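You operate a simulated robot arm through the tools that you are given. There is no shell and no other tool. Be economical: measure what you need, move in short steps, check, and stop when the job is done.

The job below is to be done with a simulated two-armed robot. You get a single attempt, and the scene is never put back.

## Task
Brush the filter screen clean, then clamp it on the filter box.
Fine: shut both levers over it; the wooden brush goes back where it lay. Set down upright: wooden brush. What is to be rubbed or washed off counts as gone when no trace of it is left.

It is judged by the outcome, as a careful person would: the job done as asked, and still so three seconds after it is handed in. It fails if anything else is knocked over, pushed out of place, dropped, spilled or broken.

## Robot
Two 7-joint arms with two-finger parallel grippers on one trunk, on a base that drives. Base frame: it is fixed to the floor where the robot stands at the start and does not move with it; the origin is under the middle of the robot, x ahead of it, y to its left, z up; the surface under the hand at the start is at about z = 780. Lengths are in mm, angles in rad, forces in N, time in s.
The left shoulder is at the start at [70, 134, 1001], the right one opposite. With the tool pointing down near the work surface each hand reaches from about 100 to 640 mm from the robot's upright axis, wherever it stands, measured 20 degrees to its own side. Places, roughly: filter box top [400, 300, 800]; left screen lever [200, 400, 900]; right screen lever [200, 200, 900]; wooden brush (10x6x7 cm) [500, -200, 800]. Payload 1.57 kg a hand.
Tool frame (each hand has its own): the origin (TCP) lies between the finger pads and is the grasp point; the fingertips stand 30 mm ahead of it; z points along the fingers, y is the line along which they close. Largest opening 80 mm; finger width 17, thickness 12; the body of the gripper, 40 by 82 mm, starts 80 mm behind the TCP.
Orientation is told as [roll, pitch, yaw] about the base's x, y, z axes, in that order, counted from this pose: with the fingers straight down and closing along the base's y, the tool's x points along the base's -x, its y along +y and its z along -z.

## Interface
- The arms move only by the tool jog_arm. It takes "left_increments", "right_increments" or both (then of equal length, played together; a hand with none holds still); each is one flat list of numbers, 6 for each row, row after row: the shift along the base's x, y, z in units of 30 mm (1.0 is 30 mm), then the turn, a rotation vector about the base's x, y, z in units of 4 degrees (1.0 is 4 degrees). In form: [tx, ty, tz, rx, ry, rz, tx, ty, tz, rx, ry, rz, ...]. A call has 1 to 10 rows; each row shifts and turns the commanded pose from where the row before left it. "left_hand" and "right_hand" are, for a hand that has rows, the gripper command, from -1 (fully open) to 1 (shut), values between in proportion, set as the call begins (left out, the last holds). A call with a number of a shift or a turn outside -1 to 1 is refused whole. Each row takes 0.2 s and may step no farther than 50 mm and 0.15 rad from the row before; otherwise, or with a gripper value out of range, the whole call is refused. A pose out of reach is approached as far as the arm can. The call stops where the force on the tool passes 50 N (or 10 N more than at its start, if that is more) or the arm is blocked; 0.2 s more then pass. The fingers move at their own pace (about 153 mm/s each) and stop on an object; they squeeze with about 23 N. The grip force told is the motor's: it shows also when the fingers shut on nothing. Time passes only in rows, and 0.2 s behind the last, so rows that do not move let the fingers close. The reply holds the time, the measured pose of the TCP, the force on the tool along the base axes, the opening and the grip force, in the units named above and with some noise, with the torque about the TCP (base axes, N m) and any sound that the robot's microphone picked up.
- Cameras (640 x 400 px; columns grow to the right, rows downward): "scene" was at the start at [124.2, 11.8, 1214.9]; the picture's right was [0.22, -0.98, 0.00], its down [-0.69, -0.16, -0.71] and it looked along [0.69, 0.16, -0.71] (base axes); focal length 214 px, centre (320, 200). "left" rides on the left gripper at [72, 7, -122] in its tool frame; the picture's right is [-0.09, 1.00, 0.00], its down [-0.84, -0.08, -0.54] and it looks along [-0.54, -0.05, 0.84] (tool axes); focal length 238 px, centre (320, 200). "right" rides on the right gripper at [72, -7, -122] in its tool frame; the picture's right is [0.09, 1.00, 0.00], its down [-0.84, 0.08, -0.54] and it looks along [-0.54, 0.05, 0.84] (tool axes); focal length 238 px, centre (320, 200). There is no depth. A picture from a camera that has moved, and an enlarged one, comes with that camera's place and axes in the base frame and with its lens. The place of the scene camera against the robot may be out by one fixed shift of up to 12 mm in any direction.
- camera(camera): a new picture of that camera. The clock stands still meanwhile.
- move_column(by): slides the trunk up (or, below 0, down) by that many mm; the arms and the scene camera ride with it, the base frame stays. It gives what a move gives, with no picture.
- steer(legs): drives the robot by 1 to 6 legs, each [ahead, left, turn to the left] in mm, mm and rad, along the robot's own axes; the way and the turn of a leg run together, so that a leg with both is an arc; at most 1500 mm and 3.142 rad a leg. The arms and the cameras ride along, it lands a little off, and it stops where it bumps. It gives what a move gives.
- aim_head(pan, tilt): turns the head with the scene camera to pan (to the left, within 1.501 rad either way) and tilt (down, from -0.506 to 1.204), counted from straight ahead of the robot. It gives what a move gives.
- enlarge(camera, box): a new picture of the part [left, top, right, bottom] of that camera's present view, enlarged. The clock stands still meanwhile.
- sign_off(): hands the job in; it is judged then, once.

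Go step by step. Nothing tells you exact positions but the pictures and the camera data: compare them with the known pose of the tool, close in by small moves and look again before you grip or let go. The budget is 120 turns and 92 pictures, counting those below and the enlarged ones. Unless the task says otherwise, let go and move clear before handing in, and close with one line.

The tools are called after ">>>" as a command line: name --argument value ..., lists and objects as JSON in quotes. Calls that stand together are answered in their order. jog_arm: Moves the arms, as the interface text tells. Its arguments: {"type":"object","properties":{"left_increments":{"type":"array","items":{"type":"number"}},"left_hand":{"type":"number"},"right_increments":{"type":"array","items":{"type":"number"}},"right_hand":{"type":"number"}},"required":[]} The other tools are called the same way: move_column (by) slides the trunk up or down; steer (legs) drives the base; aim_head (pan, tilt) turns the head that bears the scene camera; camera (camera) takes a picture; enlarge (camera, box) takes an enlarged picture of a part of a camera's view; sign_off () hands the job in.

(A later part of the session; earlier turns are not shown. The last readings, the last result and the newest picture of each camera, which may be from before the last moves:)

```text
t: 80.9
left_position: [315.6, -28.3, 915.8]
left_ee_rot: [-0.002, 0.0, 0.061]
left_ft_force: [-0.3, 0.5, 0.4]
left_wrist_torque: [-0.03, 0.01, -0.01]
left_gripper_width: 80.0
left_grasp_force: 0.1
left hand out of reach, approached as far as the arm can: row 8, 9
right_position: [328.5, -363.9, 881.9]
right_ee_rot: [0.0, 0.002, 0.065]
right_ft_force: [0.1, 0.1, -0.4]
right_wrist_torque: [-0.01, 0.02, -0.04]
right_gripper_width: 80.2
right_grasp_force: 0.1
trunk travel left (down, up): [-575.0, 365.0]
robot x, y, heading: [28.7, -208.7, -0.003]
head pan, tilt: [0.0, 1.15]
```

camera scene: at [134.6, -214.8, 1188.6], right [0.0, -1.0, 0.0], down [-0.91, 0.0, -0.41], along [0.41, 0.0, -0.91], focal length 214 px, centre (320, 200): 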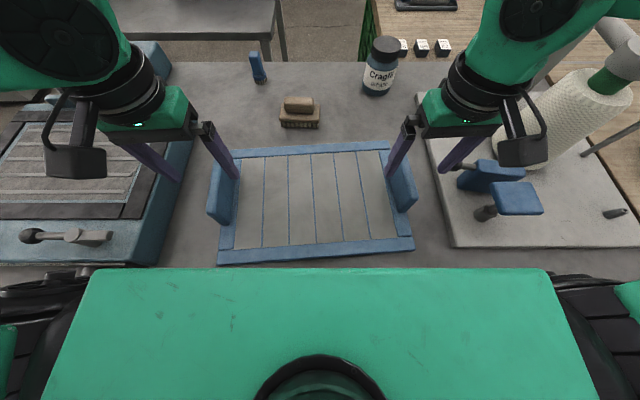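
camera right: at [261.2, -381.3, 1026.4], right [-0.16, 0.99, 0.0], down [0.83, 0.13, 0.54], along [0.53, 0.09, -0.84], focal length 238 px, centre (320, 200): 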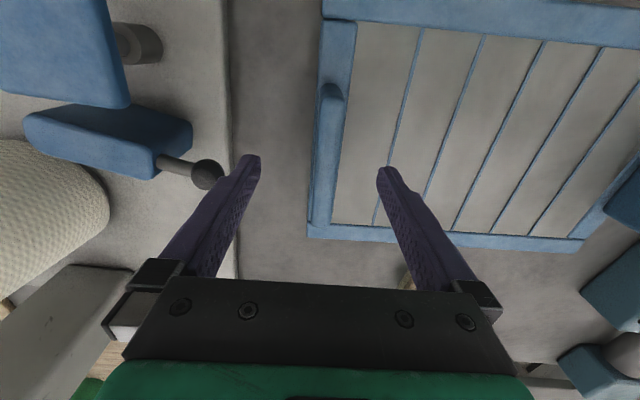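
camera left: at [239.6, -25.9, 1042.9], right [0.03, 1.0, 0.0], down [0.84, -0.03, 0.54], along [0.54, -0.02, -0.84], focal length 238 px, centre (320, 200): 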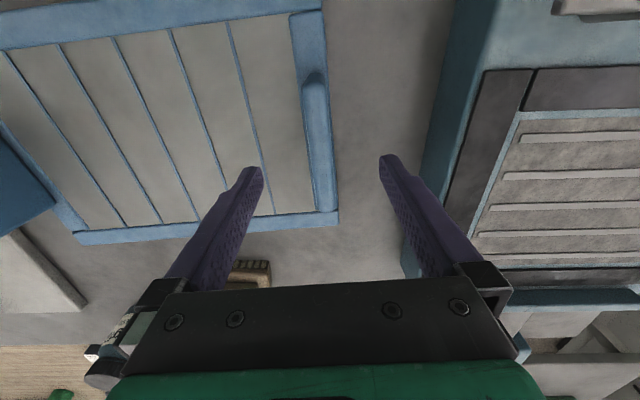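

Close-in reach is the limit; I raise the right hand, back the base 110 mm, and put the hands forward again.

>>> jog_arm --right_increments '[0, 0, 0.7, 0, 0, 0, 0, 0, 0.8, 0, 0, 0]' --left_increments '[0, 0, 0.3, 0, 0, 0, 0, 0, 0.3, 0, 0, 0]'

>>> steer --legs '[[-110, 0, 0]]'

>>> jog_arm --right_increments '[0.9, 0, 0, 0, 0, 0, 0.9, 0, 0, 0, 0, 0, 0.9, 0, 0, 0, 0, 0, 0.9, 0, 0, 0, 0, 0]' --left_increments '[0.9, 0, 0, 0, 0, 0, 0.9, 0, 0, 0, 0, 0, 0.9, 0, 0, 0, 0, 0, 0.7, 0, 0, 0, 0, 0]'

```text
t: 81.5
left_position: [313.9, -28.8, 933.4]
left_ee_rot: [0.0, -0.003, 0.06]
left_ft_force: [-0.7, -0.1, -0.1]
left_wrist_torque: [0.04, -0.05, 0.0]
left_gripper_width: 80.1
left_grasp_force: 0.0
right_position: [328.1, -366.4, 926.3]
right_ee_rot: [-0.001, 0.0, 0.065]
right_ft_force: [0.2, 0.6, 0.1]
right_wrist_torque: [-0.01, -0.01, 0.02]
right_gripper_width: 79.9
right_grasp_force: 0.0
trunk travel left (down, up): [-575.0, 365.0]
robot x, y, heading: [28.3, -210.9, 0.001]
head pan, tilt: [0.0, 1.15]
```

```text
t: 82.7
left_position: [205.8, -27.6, 935.0]
left_ee_rot: [-0.001, 0.0, 0.062]
left_ft_force: [0.0, -0.4, -0.5]
left_wrist_torque: [0.01, -0.02, 0.01]
left_gripper_width: 79.9
left_grasp_force: 0.1
right_position: [218.2, -366.2, 927.3]
right_ee_rot: [0.002, 0.0, 0.064]
right_ft_force: [-0.7, 0.0, 0.1]
right_wrist_torque: [0.01, 0.02, 0.01]
right_gripper_width: 79.7
right_grasp_force: 0.0
trunk travel left (down, up): [-575.0, 365.0]
robot x, y, heading: [-82.7, -208.5, -0.001]
head pan, tilt: [0.0, 1.15]
```

```text
t: 83.7
left_position: [309.5, -28.3, 932.6]
left_ee_rot: [-0.001, -0.001, 0.063]
left_ft_force: [0.6, -0.7, -0.2]
left_wrist_torque: [-0.01, 0.01, 0.01]
left_gripper_width: 79.9
left_grasp_force: 0.1
right_position: [329.8, -365.6, 926.5]
right_ee_rot: [0.002, 0.002, 0.065]
right_ft_force: [0.5, 0.2, 0.5]
right_wrist_torque: [-0.02, 0.06, 0.0]
right_gripper_width: 80.0
right_grasp_force: 0.1
trunk travel left (down, up): [-575.0, 365.0]
robot x, y, heading: [-78.3, -206.8, -0.006]
head pan, tilt: [0.0, 1.15]
```

Now both descend together to grip height (TCP about z 848).

>>> jog_arm --right_increments '[0, 0, -0.6, 0, 0, 0, 0, 0, -0.6, 0, 0, 0, 0, 0, -0.6, 0, 0, 0]' --left_increments '[0, 0, -0.7, 0, 0, 0, 0, 0, -0.7, 0, 0, 0, 0, 0, -0.6, 0, 0, 0]'

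>>> camera --camera "left"

>>> camera --camera "right"

```text
t: 84.5
left_position: [307.7, -28.2, 873.7]
left_ee_rot: [-0.001, 0.0, 0.062]
left_ft_force: [1.0, -1.3, -0.4]
left_wrist_torque: [-0.03, 0.04, -0.01]
left_gripper_width: 79.9
left_grasp_force: 0.1
right_position: [327.8, -366.6, 873.0]
right_ee_rot: [0.001, 0.0, 0.065]
right_ft_force: [-0.3, -0.4, -0.3]
right_wrist_torque: [0.01, -0.03, 0.01]
right_gripper_width: 80.1
right_grasp_force: 0.2
trunk travel left (down, up): [-575.0, 365.0]
robot x, y, heading: [-84.8, -210.5, -0.002]
head pan, tilt: [0.0, 1.15]
```

```text
41 pictures are left
camera left: at [235.1, -26.0, 996.2], right [0.03, 1.0, 0.0], down [0.84, -0.02, 0.54], along [0.54, -0.02, -0.84], focal length 238 px, centre (320, 200)
```

left: 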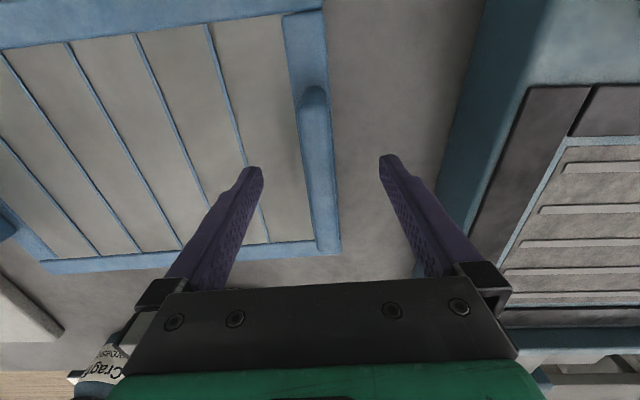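

```text
40 pictures are left
camera right: at [256.9, -378.4, 994.2], right [-0.16, 0.99, 0.0], down [0.83, 0.13, 0.54], along [0.53, 0.09, -0.84], focal length 238 px, centre (320, 200)
```

right: 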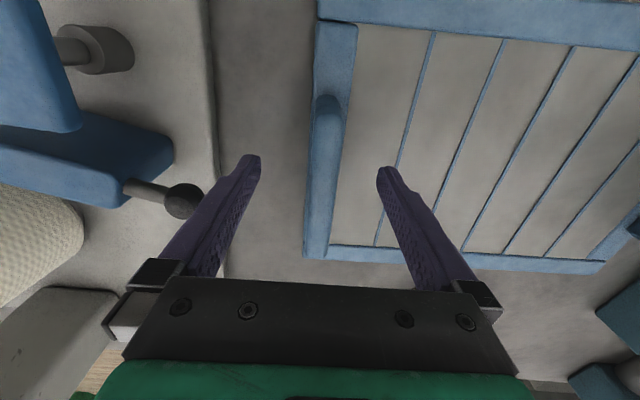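

Both handles are between the fingers. Down 25 mm more, then close.

>>> jog_arm --right_increments '[0, 0, -0.4, 0, 0, 0, 0, 0, -0.4, 0, 0, 0]' --left_increments '[0, 0, -0.4, 0, 0, 0, 0, 0, -0.4, 0, 0, 0]'

>>> jog_arm --right_increments '[0, 0, 0, 0, 0, 0, 0, 0, 0, 0, 0, 0, 0, 0, 0, 0, 0, 0, 0, 0, 0, 0, 0, 0]' --left_increments '[0, 0, 0, 0, 0, 0, 0, 0, 0, 0, 0, 0, 0, 0, 0, 0, 0, 0, 0, 0, 0, 0, 0, 0]' --right_hand 1 --left_hand 1

>>> camera --camera "scene"

```text
t: 85.1
left_position: [307.0, -29.8, 850.1]
left_ee_rot: [0.0, -0.001, 0.062]
left_ft_force: [0.5, -0.4, -1.0]
left_wrist_torque: [0.0, -0.05, 0.0]
left_gripper_width: 79.9
left_grasp_force: 0.1
right_position: [327.0, -365.9, 849.2]
right_ee_rot: [0.002, 0.001, 0.065]
right_ft_force: [-0.1, -0.1, -0.7]
right_wrist_torque: [0.0, -0.01, -0.02]
right_gripper_width: 80.1
right_grasp_force: 0.1
trunk travel left (down, up): [-575.0, 365.0]
robot x, y, heading: [-80.9, -208.6, -0.001]
head pan, tilt: [0.0, 1.15]
```

```text
t: 86.1
left_position: [307.5, -30.0, 849.7]
left_ee_rot: [-0.003, -0.002, 0.064]
left_ft_force: [3.8, -22.2, 0.9]
left_wrist_torque: [0.43, 0.43, 0.45]
left_gripper_width: 18.1
left_grasp_force: 22.7
right_position: [325.6, -365.7, 849.1]
right_ee_rot: [0.002, 0.001, 0.065]
right_ft_force: [-5.3, 22.6, -0.3]
right_wrist_torque: [-0.69, -0.41, 0.35]
right_gripper_width: 18.0
right_grasp_force: 23.1
trunk travel left (down, up): [-575.0, 365.0]
robot x, y, heading: [-79.8, -207.9, -0.003]
head pan, tilt: [0.0, 1.15]
```

```text
39 pictures are left
camera scene: at [24.0, -214.2, 1188.6], right [0.0, -1.0, 0.0], down [-0.91, 0.0, -0.41], along [0.41, 0.0, -0.91], focal length 214 px, centre (320, 200)
```

scene: 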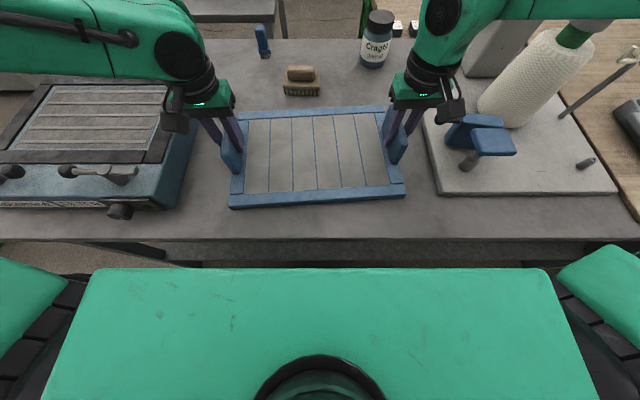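

Both handles are gripped (18 mm each), but the hands pull apart against each other; I relax by a small inward move.

>>> jog_arm --right_increments '[0, 0.06, 0, 0, 0, 0, 0, 0, 0, 0, 0, 0]' --left_increments '[0, -0.06, 0, 0, 0, 0, 0, 0, 0, 0, 0, 0]'

```text
t: 86.7
left_position: [307.8, -30.1, 849.4]
left_ee_rot: [0.002, -0.002, 0.063]
left_ft_force: [3.0, 0.5, -0.5]
left_wrist_torque: [-0.29, -0.7, 0.47]
left_gripper_width: 18.0
left_grasp_force: 23.0
right_position: [326.2, -365.5, 849.1]
right_ee_rot: [0.0, 0.002, 0.066]
right_ft_force: [-3.3, -0.9, 3.6]
right_wrist_torque: [0.3, 0.25, 0.39]
right_gripper_width: 17.9
right_grasp_force: 23.2
trunk travel left (down, up): [-575.0, 365.0]
robot x, y, heading: [-82.0, -206.7, -0.001]
head pan, tilt: [0.0, 1.15]
```

Relaxed. Lift slowly together.

>>> jog_arm --right_increments '[0, 0, 0.2, 0, 0, 0, 0, 0, 0.3, 0, 0, 0, 0, 0, 0.4, 0, 0, 0]' --left_increments '[0, 0, 0.2, 0, 0, 0, 0, 0, 0.3, 0, 0, 0, 0, 0, 0.4, 0, 0, 0]'

>>> camera --camera "scene"

```text
t: 87.5
left_position: [306.3, -30.5, 877.0]
left_ee_rot: [0.003, 0.001, 0.062]
left_ft_force: [0.2, 14.5, -3.4]
left_wrist_torque: [-0.48, 0.34, 0.36]
left_gripper_width: 17.9
left_grasp_force: 22.6
right_position: [326.1, -365.6, 875.4]
right_ee_rot: [-0.002, 0.0, 0.065]
right_ft_force: [-0.9, -14.7, -3.6]
right_wrist_torque: [0.22, -0.33, 0.36]
right_gripper_width: 17.7
right_grasp_force: 23.3
trunk travel left (down, up): [-575.0, 365.0]
robot x, y, heading: [-79.0, -205.6, 0.001]
head pan, tilt: [0.0, 1.15]
```

```text
38 pictures are left
camera scene: at [24.3, -214.3, 1188.6], right [0.0, -1.0, 0.0], down [-0.91, 0.0, -0.41], along [0.41, 0.0, -0.91], focal length 214 px, centre (320, 200)
```

scene: 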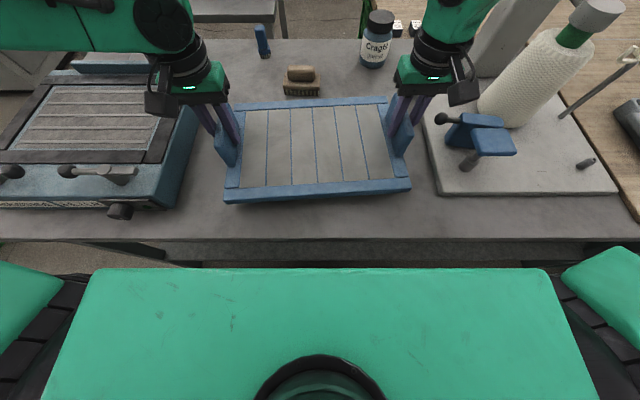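

The screen is up (about 0.75 kg). Lift another ~150 mm to clear the levers.

>>> jog_arm --right_increments '[0, -0.03, 0.5, 0, 0, 0, 0, 0, 0.5, 0, 0, 0, 0, 0, 0.6, 0, 0, 0, 0, 0, 0.6, 0, 0, 0, 0, 0, 0.6, 0, 0, 0, 0, 0, 0.6, 0, 0, 0, 0, 0, 0.6, 0, 0, 0, 0, 0, 0.5, 0, 0, 0, 0, 0, 0.5, 0, 0, 0]' --left_increments '[0, 0.03, 0.5, 0, 0, 0, 0, 0, 0.5, 0, 0, 0, 0, 0, 0.6, 0, 0, 0, 0, 0, 0.6, 0, 0, 0, 0, 0, 0.6, 0, 0, 0, 0, 0, 0.6, 0, 0, 0, 0, 0, 0.6, 0, 0, 0, 0, 0, 0.5, 0, 0, 0, 0, 0, 0.5, 0, 0, 0]'

>>> aim_head --pan 1.0 --tilt 0.8

>>> camera --camera "scene"

```text
t: 89.5
left_position: [306.9, -31.0, 1028.0]
left_ee_rot: [-0.001, 0.0, 0.061]
left_ft_force: [2.0, 3.4, -6.4]
left_wrist_torque: [0.52, -0.15, 0.31]
left_gripper_width: 17.9
left_grasp_force: 22.9
right_position: [326.3, -364.9, 1026.9]
right_ee_rot: [0.001, 0.001, 0.067]
right_ft_force: [-1.2, -3.8, -2.1]
right_wrist_torque: [0.01, 0.27, 0.23]
right_gripper_width: 18.0
right_grasp_force: 23.5
trunk travel left (down, up): [-575.0, 365.0]
robot x, y, heading: [-86.4, -207.7, 0.0]
head pan, tilt: [0.0, 1.15]
```

```text
t: 90.8
left_position: [307.1, -29.8, 1027.2]
left_ee_rot: [0.0, 0.001, 0.062]
left_ft_force: [2.4, -3.4, -5.0]
left_wrist_torque: [0.52, 0.14, 0.37]
left_gripper_width: 17.7
left_grasp_force: 23.6
right_position: [326.5, -364.8, 1025.6]
right_ee_rot: [0.002, 0.001, 0.065]
right_ft_force: [-2.8, 4.0, -2.1]
right_wrist_torque: [0.16, 0.03, 0.41]
right_gripper_width: 17.9
right_grasp_force: 22.6
trunk travel left (down, up): [-575.0, 365.0]
robot x, y, heading: [-78.9, -209.6, -0.003]
head pan, tilt: [1.0, 0.799]
```

```text
37 pictures are left
camera scene: at [8.8, -146.5, 1213.4], right [0.84, -0.54, 0.0], down [-0.39, -0.6, -0.7], along [0.38, 0.59, -0.72], focal length 214 px, centre (320, 200)
```

scene: 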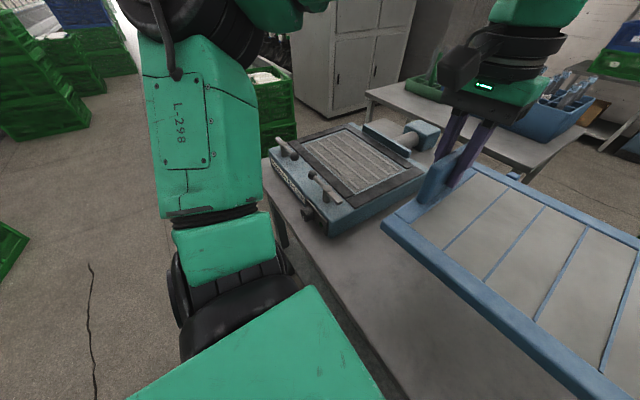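

The floor on the left is clear. Drive 458 mm left, carrying the screen over the box.

>>> steer --legs '[[0, 150, 0], [0, 150, 0], [0, 158, 0]]'

>>> aim_head --pan 0.0 --tilt 1.0

>>> camera --camera "scene"

>>> camera --camera "left"

>>> camera --camera "right"

```text
t: 94.2
left_position: [308.2, 425.8, 1027.0]
left_ee_rot: [0.0, 0.0, 0.061]
left_ft_force: [3.6, -15.7, -5.5]
left_wrist_torque: [0.49, 0.09, 0.4]
left_gripper_width: 18.1
left_grasp_force: 23.0
right_position: [326.8, 88.4, 1024.9]
right_ee_rot: [0.002, 0.001, 0.064]
right_ft_force: [-3.4, 15.5, -1.0]
right_wrist_torque: [0.17, -0.03, 0.4]
right_gripper_width: 17.9
right_grasp_force: 22.7
trunk travel left (down, up): [-575.0, 365.0]
robot x, y, heading: [-79.7, 244.9, -0.005]
head pan, tilt: [1.0, 0.799]
```

```text
t: 95.4
left_position: [307.6, 424.4, 1027.7]
left_ee_rot: [-0.001, 0.0, 0.061]
left_ft_force: [3.2, -1.3, -6.6]
left_wrist_torque: [0.5, 0.08, 0.42]
left_gripper_width: 18.1
left_grasp_force: 22.9
right_position: [328.2, 91.1, 1025.7]
right_ee_rot: [0.001, 0.003, 0.064]
right_ft_force: [-3.6, 1.9, -1.6]
right_wrist_torque: [0.09, -0.02, 0.48]
right_gripper_width: 18.0
right_grasp_force: 22.9
trunk travel left (down, up): [-575.0, 365.0]
robot x, y, heading: [-78.8, 245.1, -0.008]
head pan, tilt: [0.0, 1.0]
```

```text
36 pictures are left
camera scene: at [35.4, 241.8, 1198.3], right [0.0, -1.0, 0.0], down [-0.84, 0.0, -0.54], along [0.54, 0.0, -0.84], focal length 214 px, centre (320, 200)
```

scene: 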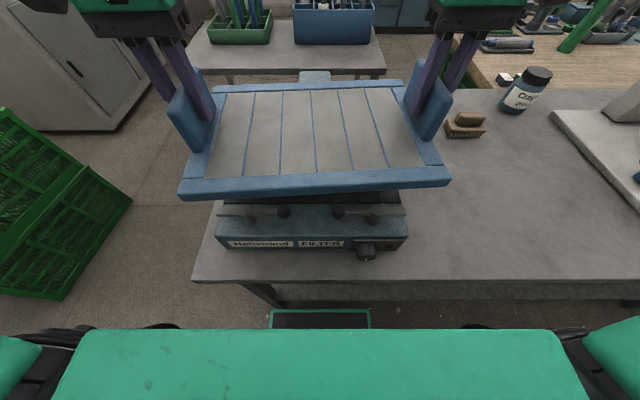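

```text
35 pictures are left
camera left: at [236.4, 428.5, 1149.5], right [0.03, 1.0, 0.0], down [0.84, -0.03, 0.54], along [0.54, -0.02, -0.84], focal length 238 px, centre (320, 200)
```

left: 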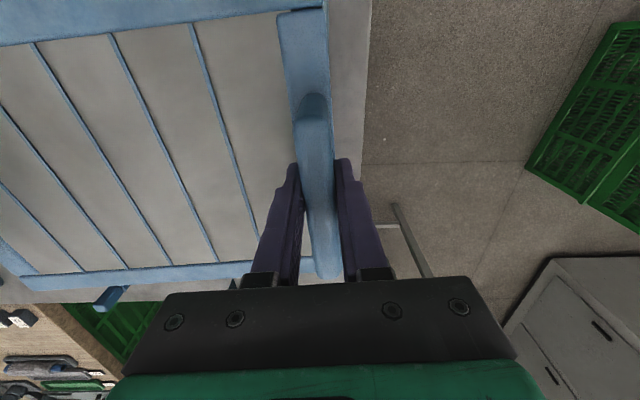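

```text
34 pictures are left
camera right: at [257.5, 77.8, 1146.7], right [-0.16, 0.99, 0.0], down [0.83, 0.13, 0.54], along [0.53, 0.09, -0.84], focal length 238 px, centre (320, 200)
```

right: 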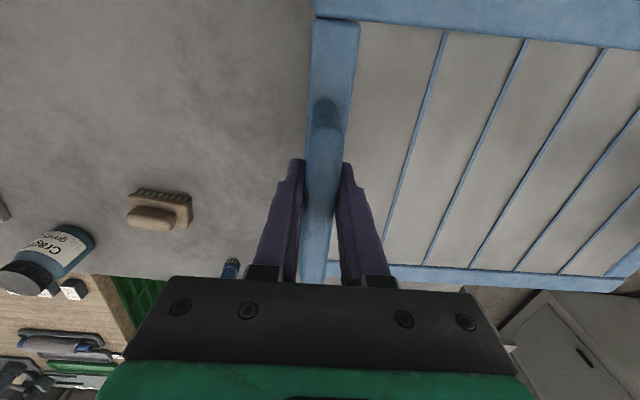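

The screen hangs above the box. I take the box's gasket as centred at about [378,263] with yaw ≈ 0, so I rotate the screen by -0.062 and shift it ~60 mm forward.

>>> jog_arm --left_increments '[0.3856, 0.031, 0, 0, 0, -0.15, 0.3856, 0.031, 0, 0, 0, -0.15, 0.3856, 0.031, 0, 0, 0, -0.15, 0.3856, 0.031, 0, 0, 0, -0.15, 0.3856, 0.031, 0, 0, 0, -0.15, 0.3856, 0.031, 0, 0, 0, -0.15]' --right_increments '[0.271, 0.027, 0, 0, 0, -0.15, 0.271, 0.027, 0, 0, 0, -0.15, 0.271, 0.027, 0, 0, 0, -0.15, 0.271, 0.027, 0, 0, 0, -0.15, 0.271, 0.027, 0, 0, 0, -0.15, 0.271, 0.027, 0, 0, 0, -0.15]'

>>> camera --camera "scene"

>>> camera --camera "right"

```text
t: 96.8
left_position: [378.9, 431.0, 1027.2]
left_ee_rot: [0.0, 0.001, -0.001]
left_ft_force: [2.4, -1.6, -6.2]
left_wrist_torque: [0.57, 0.08, 0.4]
left_gripper_width: 18.1
left_grasp_force: 23.0
right_position: [376.5, 94.8, 1023.9]
right_ee_rot: [0.002, 0.005, 0.001]
right_ft_force: [-2.2, 1.2, -1.7]
right_wrist_torque: [0.16, 0.04, 0.49]
right_gripper_width: 17.9
right_grasp_force: 23.3
trunk travel left (down, up): [-575.0, 365.0]
robot x, y, heading: [-80.9, 246.7, -0.002]
head pan, tilt: [0.0, 1.0]
```

```text
33 pictures are left
camera scene: at [37.0, 241.6, 1198.1], right [0.0, -1.0, 0.0], down [-0.84, 0.0, -0.54], along [0.54, 0.0, -0.84], focal length 214 px, centre (320, 200)
```

scene: 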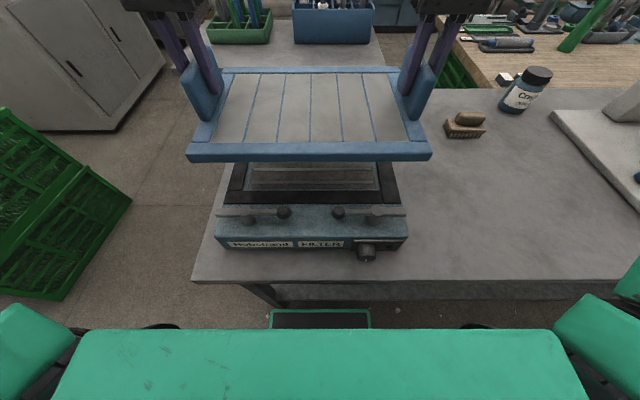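

```text
32 pictures are left
camera right: at [306.8, 87.2, 1145.9], right [-0.09, 1.0, 0.0], down [0.84, 0.08, 0.54], along [0.54, 0.05, -0.84], focal length 238 px, centre (320, 200)
```

right: 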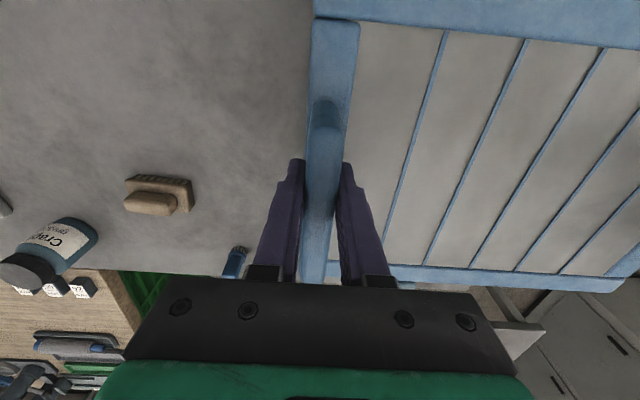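

Nearly aligned with the gasket in the view; both look parallel. I lower to about 30 mm above the box and compare closely.

>>> jog_arm --left_increments '[0, 0, -0.5, 0, 0, 0, 0, 0, -0.5, 0, 0, 0, 0, 0, -0.5, 0, 0, 0, 0, 0, -0.5, 0, 0, 0, 0, 0, -0.5, 0, 0, 0]' --right_increments '[0, 0, -0.5, 0, 0, 0, 0, 0, -0.5, 0, 0, 0, 0, 0, -0.5, 0, 0, 0, 0, 0, -0.5, 0, 0, 0, 0, 0, -0.45, 0, 0, 0]'

>>> enlarge --camera "scene" --box '[180, 60, 450, 270]'

>>> camera --camera "right"

>>> camera --camera "left"

```text
t: 98.0
left_position: [377.3, 429.6, 951.7]
left_ee_rot: [-0.003, -0.002, -0.001]
left_ft_force: [2.6, -4.5, -3.1]
left_wrist_torque: [0.33, 0.51, 0.35]
left_gripper_width: 18.0
left_grasp_force: 23.1
right_position: [374.8, 95.1, 950.5]
right_ee_rot: [0.001, 0.001, 0.002]
right_ft_force: [-2.3, 4.6, -3.8]
right_wrist_torque: [-0.28, -0.44, 0.33]
right_gripper_width: 17.9
right_grasp_force: 23.3
trunk travel left (down, up): [-575.0, 365.0]
robot x, y, heading: [-78.2, 245.8, -0.006]
head pan, tilt: [0.0, 1.0]
```

```text
1.90 times, centred on (315, 165) of scene
camera zoom: at [36.0, 241.7, 1198.2], right [0.0, -1.0, 0.0], down [-0.84, 0.0, -0.54], along [0.54, 0.0, -0.84], focal length 408 px, centre (330, 267)
```

zoom: 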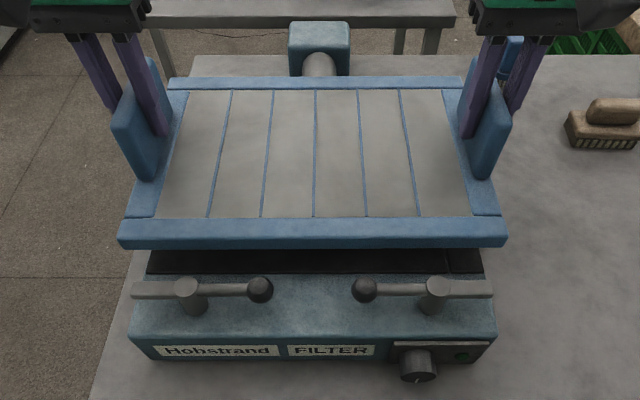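

```text
30 pictures are left
camera right: at [305.5, 87.1, 1072.0], right [-0.09, 1.0, 0.0], down [0.84, 0.08, 0.54], along [0.54, 0.05, -0.84], focal length 238 px, centre (320, 200)
```

right: 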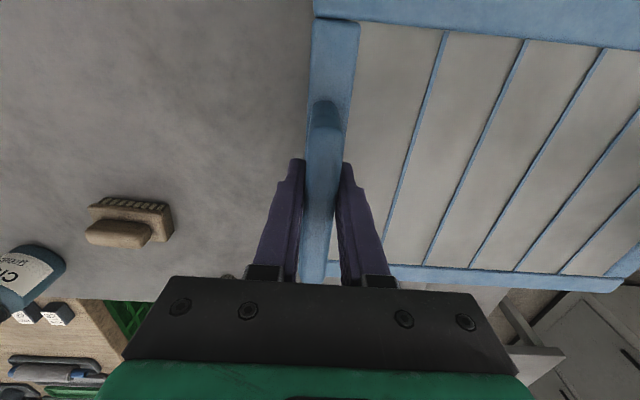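

```text
29 pictures are left
camera left: at [306.6, 438.3, 1074.4], right [0.09, 1.0, 0.0], down [0.84, -0.08, 0.54], along [0.54, -0.05, -0.84], focal length 238 px, centre (320, 200)
```

left: 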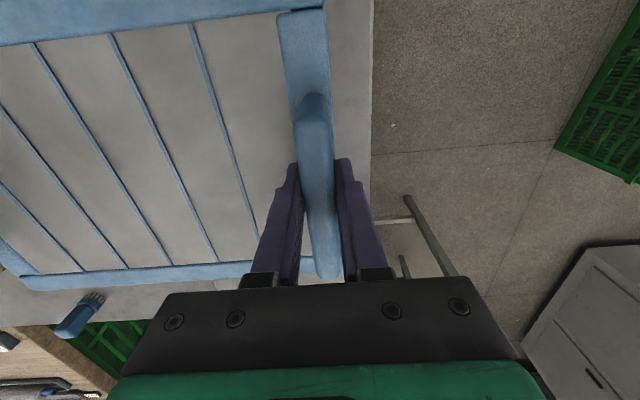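

In the view the screen and gasket are centred in y; in x the screen may be a few mm too far forward. I shift it back 4 mm and lower further.

>>> jog_arm --left_increments '[-0.13, 0, 0, 0, 0, 0, 0, 0, -0.4, 0, 0, 0, 0, 0, -0.3, 0, 0, 0, 0, 0, 0, 0, 0, 0]' --right_increments '[-0.13, 0, 0, 0, 0, 0, 0, 0, -0.4, 0, 0, 0, 0, 0, -0.3, 0, 0, 0, 0, 0, 0, 0, 0, 0]'

>>> enlarge --camera "scene" --box '[180, 60, 450, 270]'

```text
t: 99.0
left_position: [372.7, 432.2, 931.0]
left_ee_rot: [-0.002, 0.001, -0.003]
left_ft_force: [1.1, -6.9, -2.2]
left_wrist_torque: [0.15, 0.3, 0.36]
left_gripper_width: 17.9
left_grasp_force: 23.0
right_position: [370.9, 94.9, 930.8]
right_ee_rot: [0.002, 0.002, 0.001]
right_ft_force: [-1.8, 6.3, -6.3]
right_wrist_torque: [-0.68, -0.18, 0.2]
right_gripper_width: 17.8
right_grasp_force: 22.8
trunk travel left (down, up): [-575.0, 365.0]
robot x, y, heading: [-80.6, 248.9, -0.006]
head pan, tilt: [0.0, 1.0]
```

```text
1.90 times, centred on (315, 165) of scene
camera zoom: at [35.3, 241.6, 1198.3], right [0.0, -1.0, 0.0], down [-0.84, 0.0, -0.54], along [0.54, 0.0, -0.84], focal length 408 px, centre (330, 267)
```

zoom: 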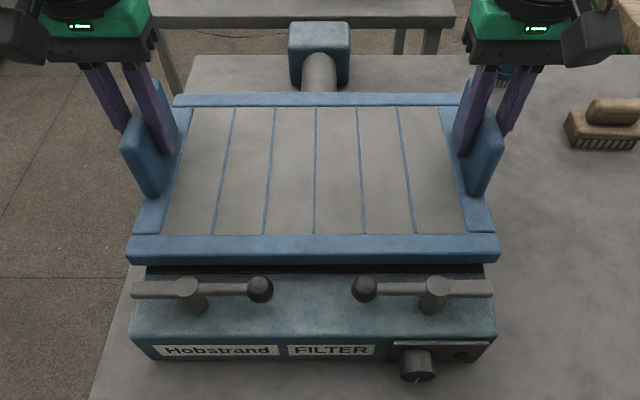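

Good convergence. Lower gently to contact in small steps.

>>> jog_arm --left_increments '[0, 0, -0.2, 0, 0, 0, 0, 0, -0.15, 0, 0, 0, 0, 0, 0, 0, 0, 0]' --right_increments '[0, 0, -0.2, 0, 0, 0, 0, 0, -0.15, 0, 0, 0, 0, 0, 0, 0, 0, 0]'

>>> jog_arm --left_increments '[0, 0, -0.1, 0, 0, 0, 0, 0, 0, 0, 0, 0]' --right_increments '[0, 0, -0.1, 0, 0, 0, 0, 0, 0, 0, 0, 0]'

>>> enlarge --camera "scene" --box '[180, 60, 450, 270]'

```text
t: 99.8
left_position: [374.4, 430.5, 919.7]
left_ee_rot: [0.001, 0.001, -0.002]
left_ft_force: [2.0, -5.3, -2.7]
left_wrist_torque: [0.08, -0.27, 0.48]
left_gripper_width: 18.2
left_grasp_force: 23.1
right_position: [370.9, 95.4, 919.6]
right_ee_rot: [0.003, 0.002, 0.003]
right_ft_force: [-2.4, 6.0, -4.4]
right_wrist_torque: [-0.35, 0.37, 0.39]
right_gripper_width: 17.7
right_grasp_force: 22.6
trunk travel left (down, up): [-575.0, 365.0]
robot x, y, heading: [-80.2, 242.9, -0.004]
head pan, tilt: [0.0, 1.0]
```

```text
t: 100.4
left_position: [373.0, 430.9, 919.3]
left_ee_rot: [-0.001, -0.007, -0.002]
left_ft_force: [8.4, -4.9, 15.0]
left_wrist_torque: [0.2, 0.2, 0.4]
left_gripper_width: 18.3
left_grasp_force: 22.1
right_position: [371.4, 93.9, 919.5]
right_ee_rot: [0.003, -0.003, -0.001]
right_ft_force: [3.8, 5.0, 10.8]
right_wrist_torque: [-0.71, 0.55, 0.22]
right_gripper_width: 18.0
right_grasp_force: 23.4
trunk travel left (down, up): [-575.0, 365.0]
robot x, y, heading: [-76.4, 249.6, -0.001]
head pan, tilt: [0.0, 1.0]
```

```text
1.90 times, centred on (315, 165) of scene
camera zoom: at [34.0, 241.4, 1198.9], right [0.0, -1.0, 0.0], down [-0.84, 0.0, -0.54], along [0.54, 0.0, -0.84], focal length 408 px, centre (330, 267)
```

zoom: 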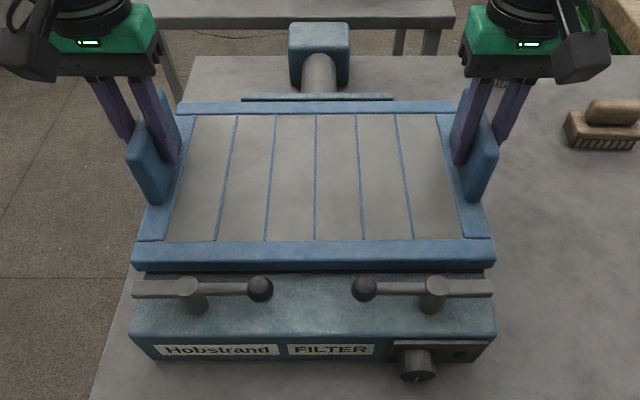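

Contact at both sides. Check the fit close up before letting go.

>>> enlarge --camera "scene" --box '[225, 85, 405, 125]'

>>> enlarge --camera "scene" --box '[220, 175, 410, 235]'

```text
3.56 times, centred on (315, 105) of scene
camera zoom: at [34.0, 241.4, 1198.9], right [0.0, -1.0, 0.0], down [-0.84, 0.0, -0.54], along [0.54, 0.0, -0.84], focal length 763 px, centre (338, 538)
```

zoom: 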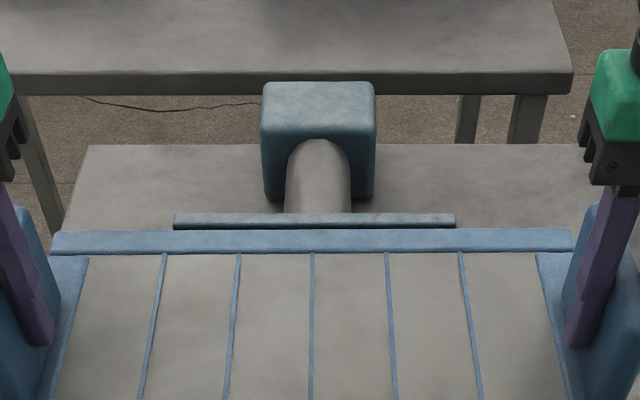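

```text
3.37 times, centred on (315, 205) of scene
camera zoom: at [34.0, 241.4, 1198.9], right [0.0, -1.0, 0.0], down [-0.84, 0.0, -0.54], along [0.54, 0.0, -0.84], focal length 722 px, centre (337, 183)
```

zoom: 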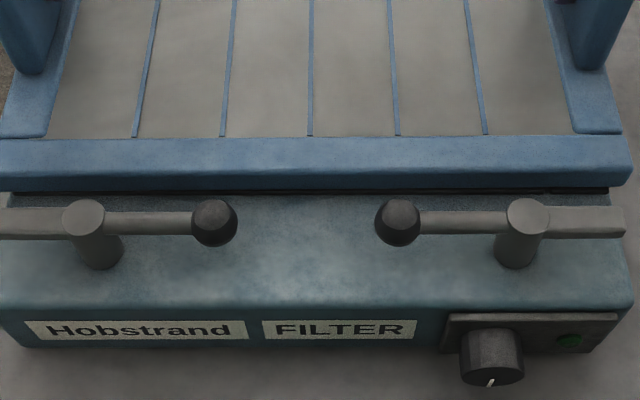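

It sits flush on the gasket, just in front of the far lip. Release both hands and rise.

>>> jog_arm --left_increments '[0, 0, 0.07, 0, 0, 0, 0, 0, 0, 0, 0, 0]' --right_increments '[0, 0, 0.07, 0, 0, 0, 0, 0, 0, 0, 0, 0]'

>>> jog_arm --left_increments '[0, 0, 0, 0, 0, 0, 0, 0, 0, 0, 0, 0, 0, 0, 0, 0, 0, 0, 0, 0, 0.5, 0, 0, 0, 0, 0, 0.8, 0, 0, 0, 0, 0, 1, 0, 0, 0, 0, 0, 1, 0, 0, 0]' --right_increments '[0, 0, 0, 0, 0, 0, 0, 0, 0, 0, 0, 0, 0, 0, 0, 0, 0, 0, 0, 0, 0.5, 0, 0, 0, 0, 0, 0.8, 0, 0, 0, 0, 0, 1, 0, 0, 0, 0, 0, 1, 0, 0, 0]' --left_hand -1 --right_hand -1

>>> camera --camera "scene"

```text
t: 101.0
left_position: [373.2, 431.3, 920.0]
left_ee_rot: [-0.001, 0.0, 0.0]
left_ft_force: [4.7, -6.2, 9.7]
left_wrist_torque: [0.07, -0.52, 0.31]
left_gripper_width: 18.1
left_grasp_force: 23.2
right_position: [370.6, 94.7, 917.9]
right_ee_rot: [0.002, 0.0, 0.003]
right_ft_force: [3.8, 6.0, 1.4]
right_wrist_torque: [-0.45, -0.78, 0.24]
right_gripper_width: 18.0
right_grasp_force: 22.8
trunk travel left (down, up): [-575.0, 365.0]
robot x, y, heading: [-78.8, 249.5, -0.004]
head pan, tilt: [0.0, 1.0]
```

```text
t: 102.6
left_position: [373.7, 431.7, 1018.9]
left_ee_rot: [-0.003, -0.003, 0.0]
left_ft_force: [-0.9, 0.5, 0.3]
left_wrist_torque: [-0.02, 0.0, -0.04]
left_gripper_width: 79.8
left_grasp_force: 0.0
right_position: [369.7, 94.1, 1018.2]
right_ee_rot: [0.0, 0.001, 0.003]
right_ft_force: [0.2, 0.4, 0.1]
right_wrist_torque: [0.0, 0.0, 0.0]
right_gripper_width: 80.1
right_grasp_force: 0.1
trunk travel left (down, up): [-575.0, 365.0]
robot x, y, heading: [-76.7, 246.9, -0.003]
head pan, tilt: [0.0, 1.0]
```

```text
24 pictures are left
camera scene: at [34.1, 241.4, 1198.4], right [0.0, -1.0, 0.0], down [-0.84, 0.0, -0.54], along [0.54, 0.0, -0.84], focal length 214 px, centre (320, 200)
```

scene: 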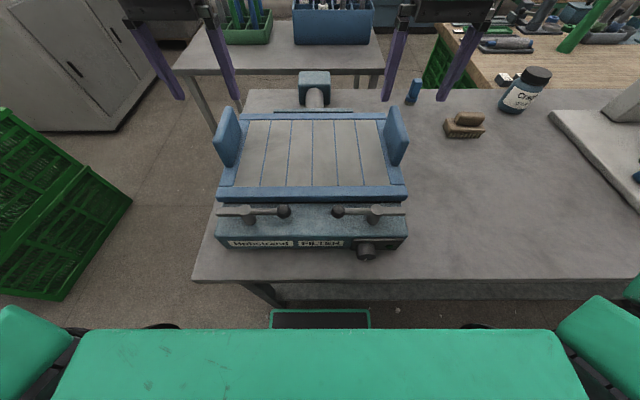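

The screen is seated. For the levers (ball knobs at about [210,302] and [210,212], posts at [211,367] and [211,149]) I need working room, so back the base 160 mm and look.

>>> steer --legs '[[-160, 0, 0]]'

>>> camera --camera "left"

>>> camera --camera "right"

```text
t: 104.0
left_position: [215.6, 431.3, 1019.2]
left_ee_rot: [0.0, 0.002, -0.001]
left_ft_force: [-0.2, -0.1, 0.4]
left_wrist_torque: [-0.01, -0.06, 0.0]
left_gripper_width: 80.0
left_grasp_force: 0.0
right_position: [212.0, 95.3, 1017.1]
right_ee_rot: [0.001, 0.002, 0.001]
right_ft_force: [-0.1, 0.5, 0.2]
right_wrist_torque: [0.01, 0.04, 0.01]
right_gripper_width: 79.8
right_grasp_force: 0.1
trunk travel left (down, up): [-575.0, 365.0]
robot x, y, heading: [-236.5, 249.5, -0.008]
head pan, tilt: [0.0, 1.0]
```

```text
23 pictures are left
camera left: at [143.4, 438.8, 1141.5], right [0.09, 1.0, 0.0], down [0.84, -0.08, 0.54], along [0.54, -0.05, -0.84], focal length 238 px, centre (320, 200)
```

left: 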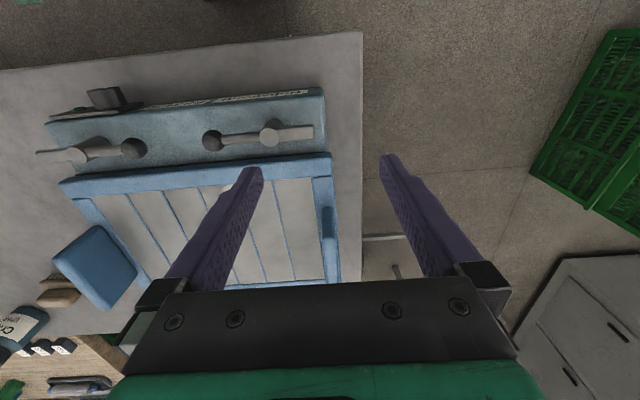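

```text
22 pictures are left
camera right: at [142.2, 87.5, 1139.2], right [-0.09, 1.0, 0.0], down [0.84, 0.08, 0.54], along [0.54, 0.05, -0.84], focal length 238 px, centre (320, 200)
```

right: 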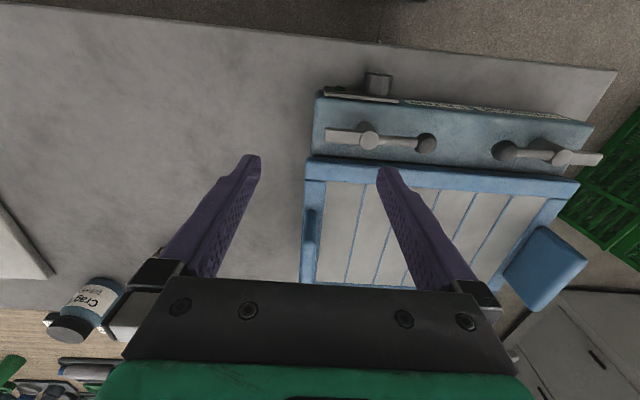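

From both wrist views: balls at [221,308] and [222,216], z≈880; posts at about [215,379] and [215,148]. Left hand first: shut fingers, move behind the left ball (screen side), tips at z≈876.

>>> jog_arm --left_increments '[0.15, -0.7, 0, 0, 0, 0, 0.15, -0.7, 0, 0, 0, 0, 0.15, -0.7, 0, 0, 0, 0, 0.15, -0.7, 0, 0, 0, 0, 0.15, -0.7, 0, 0, 0, 0, 0.35, -0.6, 0, 0, 0, 0, 0, 0, -0.9, 0, 0, 0, 0, 0, -0.9, 0, 0, 0, 0, 0, -0.9, 0, 0, 0]' --left_hand 1

>>> camera --camera "left"

>>> camera --camera "scene"

```text
t: 106.0
left_position: [214.0, 361.7, 939.4]
left_ee_rot: [-0.002, -0.003, -0.002]
left_ft_force: [-0.1, -0.2, -0.6]
left_wrist_torque: [-0.01, -0.02, 0.01]
left_gripper_width: 0.0
left_grasp_force: 21.6
left hand out of reach, approached as far as the arm can: row 3, 4, 5, 6
right_position: [213.0, 96.2, 1018.0]
right_ee_rot: [0.002, 0.002, -0.001]
right_ft_force: [1.5, 0.0, -0.3]
right_wrist_torque: [0.02, -0.02, -0.01]
right_gripper_width: 80.0
right_grasp_force: 0.0
trunk travel left (down, up): [-575.0, 365.0]
robot x, y, heading: [-236.5, 251.4, -0.008]
head pan, tilt: [0.0, 1.0]
```

```text
21 pictures are left
camera left: at [142.8, 369.6, 1062.6], right [0.09, 1.0, 0.0], down [0.84, -0.08, 0.54], along [0.54, -0.05, -0.84], focal length 238 px, centre (320, 200)
```

left: 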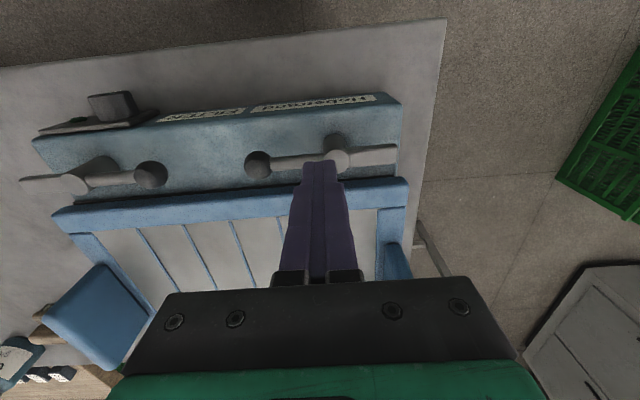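

```text
20 pictures are left
camera scene: at [-124.3, 242.0, 1198.4], right [0.0, -1.0, 0.0], down [-0.84, 0.0, -0.54], along [0.54, 0.0, -0.84], focal length 214 px, centre (320, 200)
```

scene: 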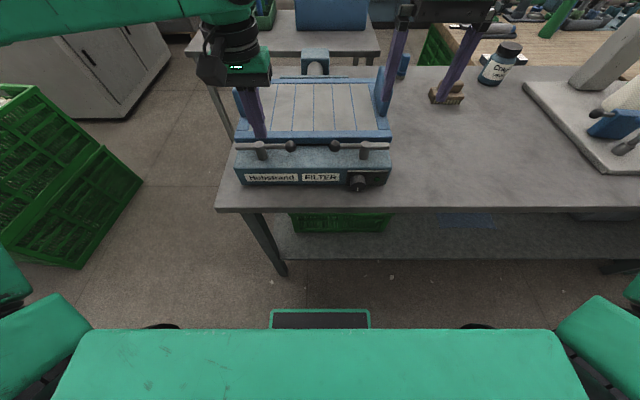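

The left hand can't cross that far; raise it and drive the base 110 mm right.

>>> jog_arm --left_increments '[0, 0, 1, 0, 0, 0]'

>>> steer --legs '[[0, -110, 0]]'

>>> jog_arm --left_increments '[0.3, 0.5, 0, 0, 0, 0, 0.3, 0.5, 0, 0, 0, 0, 0.3, 0.5, 0, 0, 0, 0, 0.2, 0.3, 0, 0, 0, 0]'

```text
t: 106.4
left_position: [213.7, 361.0, 970.3]
left_ee_rot: [-0.001, -0.001, -0.001]
left_ft_force: [-0.1, -0.3, 0.6]
left_wrist_torque: [0.0, -0.01, 0.0]
left_gripper_width: 0.1
left_grasp_force: 20.9
right_position: [211.4, 95.5, 1018.5]
right_ee_rot: [0.003, 0.001, -0.002]
right_ft_force: [0.1, -1.0, 0.5]
right_wrist_torque: [0.0, -0.02, -0.01]
right_gripper_width: 79.9
right_grasp_force: 0.1
trunk travel left (down, up): [-575.0, 365.0]
robot x, y, heading: [-233.2, 251.6, -0.003]
head pan, tilt: [0.0, 1.0]
```

```text
t: 107.6
left_position: [214.3, 250.8, 970.0]
left_ee_rot: [-0.003, -0.001, -0.001]
left_ft_force: [0.0, 0.3, -1.0]
left_wrist_torque: [-0.02, -0.03, 0.01]
left_gripper_width: 0.0
left_grasp_force: 21.6
right_position: [210.4, -15.6, 1018.7]
right_ee_rot: [0.001, 0.001, 0.001]
right_ft_force: [0.5, -0.7, 0.4]
right_wrist_torque: [0.0, 0.01, 0.02]
right_gripper_width: 79.9
right_grasp_force: 0.1
trunk travel left (down, up): [-575.0, 365.0]
robot x, y, heading: [-241.1, 140.4, -0.006]
head pan, tilt: [0.0, 1.0]
```

```text
t: 108.6
left_position: [248.2, 305.6, 970.5]
left_ee_rot: [-0.003, -0.001, 0.0]
left_ft_force: [-0.5, -0.3, 0.2]
left_wrist_torque: [0.0, 0.05, -0.02]
left_gripper_width: 0.0
left_grasp_force: 20.9
right_position: [212.5, -15.8, 1017.0]
right_ee_rot: [0.001, 0.002, 0.002]
right_ft_force: [-0.1, 0.3, 0.7]
right_wrist_torque: [-0.03, 0.01, 0.01]
right_gripper_width: 80.0
right_grasp_force: 0.0
trunk travel left (down, up): [-575.0, 365.0]
robot x, y, heading: [-237.5, 139.5, -0.002]
head pan, tilt: [0.0, 1.0]
```

Now lower behind the ball (TCP to ~z 908) and look.

>>> jog_arm --left_increments '[0, 0.05, -0.9, 0, 0, 0, 0, 0, -0.8, 0, 0, 0, 0, 0, -0.4, 0, 0, 0]'

>>> camera --camera "left"

>>> enlarge --camera "scene" --box '[170, 70, 330, 190]'

```text
t: 109.4
left_position: [246.6, 306.8, 907.9]
left_ee_rot: [-0.001, -0.001, -0.003]
left_ft_force: [0.1, -0.4, 0.2]
left_wrist_torque: [0.02, -0.01, 0.01]
left_gripper_width: 0.0
left_grasp_force: 21.1
right_position: [211.6, -15.3, 1017.1]
right_ee_rot: [0.002, 0.001, 0.001]
right_ft_force: [-0.5, -0.5, 0.6]
right_wrist_torque: [0.01, 0.04, -0.03]
right_gripper_width: 79.9
right_grasp_force: 0.1
trunk travel left (down, up): [-575.0, 365.0]
robot x, y, heading: [-240.5, 138.3, 0.001]
head pan, tilt: [0.0, 1.0]
```

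```text
19 pictures are left
camera left: at [174.7, 314.7, 1029.5], right [0.09, 1.0, 0.0], down [0.84, -0.08, 0.54], along [0.54, -0.05, -0.84], focal length 238 px, centre (320, 200)
```

left: 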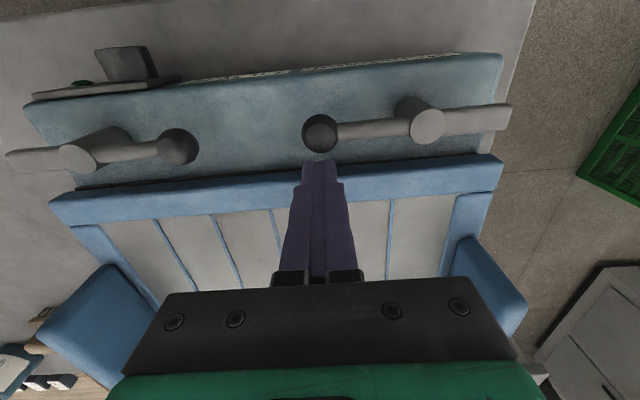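

```text
3.33 times, centred on (250, 130) of scene
camera zoom: at [-124.7, 131.4, 1198.4], right [0.0, -1.0, 0.0], down [-0.84, 0.0, -0.54], along [0.54, 0.0, -0.84], focal length 715 px, centre (553, 433)
```

zoom: 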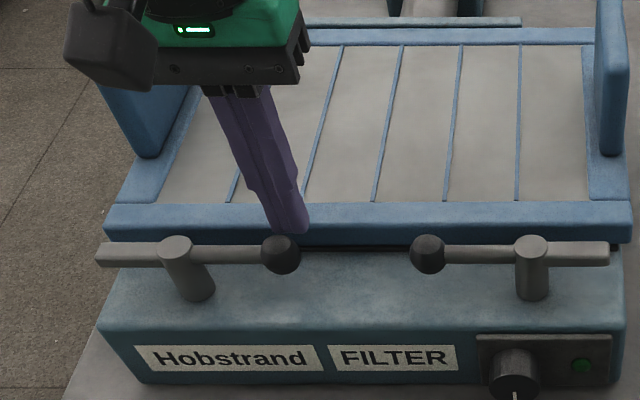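

The finger is right behind the left ball. Push along the arc, first half.

>>> jog_arm --left_increments '[-0.32, 0.05, -0.1, 0, 0, 0, -0.29, -0.05, 0, 0, 0, 0, -0.29, -0.05, 0, 0, 0, 0, -0.3, 0.02, 0, 0, 0, 0, -0.3, 0.02, 0, 0, 0, 0, -0.28, 0.09, 0, 0, 0, 0, -0.28, 0.1, 0, 0, 0, 0]'

>>> camera --camera "left"

```text
t: 111.0
left_position: [183.9, 312.9, 903.9]
left_ee_rot: [-0.002, 0.002, -0.003]
left_ft_force: [-0.3, 0.2, -0.2]
left_wrist_torque: [-0.03, 0.0, -0.03]
left_gripper_width: 0.0
left_grasp_force: 21.6
right_position: [211.1, -15.8, 1018.5]
right_ee_rot: [0.002, 0.001, 0.001]
right_ft_force: [-0.3, -0.4, 0.6]
right_wrist_torque: [0.02, 0.01, 0.01]
right_gripper_width: 80.1
right_grasp_force: 0.0
trunk travel left (down, up): [-575.0, 365.0]
robot x, y, heading: [-239.1, 136.4, -0.003]
head pan, tilt: [0.0, 1.0]
```

```text
17 pictures are left
camera left: at [112.9, 319.9, 1026.6], right [0.09, 1.0, 0.0], down [0.84, -0.08, 0.54], along [0.54, -0.05, -0.84], focal length 238 px, centre (320, 200)
```

left: 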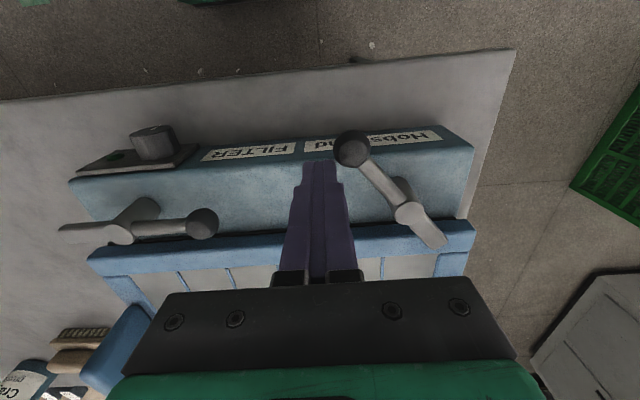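

The lever swings as intended, its pad turning over the screen rim. Continue the arc to 90°.

>>> jog_arm --left_increments '[-0.25, 0.17, 0, 0, 0, 0, -0.25, 0.17, 0, 0, 0, 0, -0.2, 0.22, 0, 0, 0, 0, -0.2, 0.22, 0, 0, 0, 0, -0.13, 0.26, 0, 0, 0, 0, -0.13, 0.26, 0, 0, 0, 0]'

>>> camera --camera "left"

```text
t: 112.4
left_position: [149.7, 351.4, 904.6]
left_ee_rot: [-0.001, 0.0, -0.001]
left_ft_force: [0.4, -1.9, 0.7]
left_wrist_torque: [-0.02, -0.05, 0.0]
left_gripper_width: 0.2
left_grasp_force: 21.2
right_position: [211.1, -14.7, 1017.8]
right_ee_rot: [0.002, 0.003, 0.002]
right_ft_force: [1.1, -0.6, -0.3]
right_wrist_torque: [0.0, -0.01, 0.02]
right_gripper_width: 80.1
right_grasp_force: 0.1
trunk travel left (down, up): [-575.0, 365.0]
robot x, y, heading: [-238.8, 137.5, -0.005]
head pan, tilt: [0.0, 1.0]
```

```text
16 pictures are left
camera left: at [78.0, 358.7, 1026.2], right [0.09, 1.0, 0.0], down [0.84, -0.08, 0.54], along [0.54, -0.05, -0.84], focal length 238 px, centre (320, 200)
```

left: 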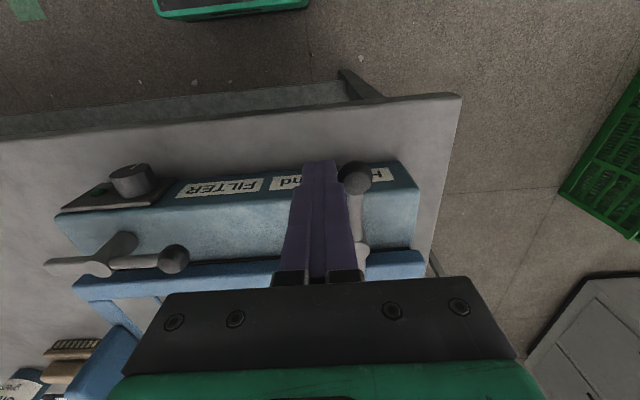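

Nearly at 90°. I push a few mm further to feel for a stop.

>>> jog_arm --left_increments '[0, 0.15, 0, 0, 0, 0, 0, 0.15, 0, 0, 0, 0]'

>>> enlarge --camera "scene" --box '[170, 70, 330, 190]'

```text
t: 113.0
left_position: [148.9, 353.2, 905.5]
left_ee_rot: [0.001, 0.004, -0.005]
left_ft_force: [-3.8, -31.7, -14.5]
left_wrist_torque: [-0.95, 0.2, -0.21]
left_gripper_width: 0.2
left_grasp_force: 21.2
right_position: [211.9, -22.0, 1016.4]
right_ee_rot: [0.009, 0.002, 0.0]
right_ft_force: [0.0, 0.4, 0.3]
right_wrist_torque: [0.03, -0.01, -0.01]
right_gripper_width: 80.1
right_grasp_force: 0.0
trunk travel left (down, up): [-575.0, 365.0]
robot x, y, heading: [-242.1, 134.4, 0.003]
head pan, tilt: [0.0, 1.0]
```

```text
3.33 times, centred on (250, 130) of scene
camera zoom: at [-124.0, 123.9, 1198.0], right [0.0, -1.0, -0.01], down [-0.84, 0.01, -0.54], along [0.54, 0.0, -0.84], focal length 715 px, centre (553, 433)
```

zoom: 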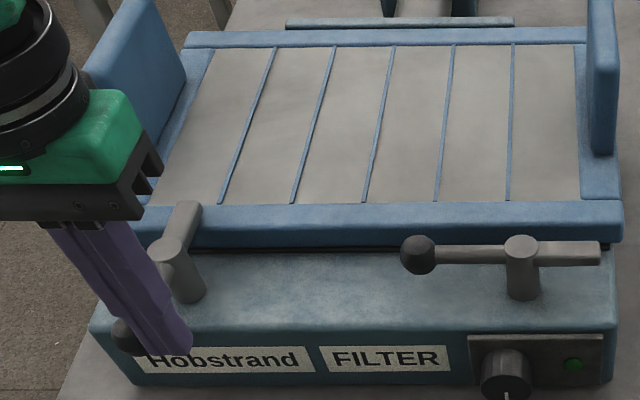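

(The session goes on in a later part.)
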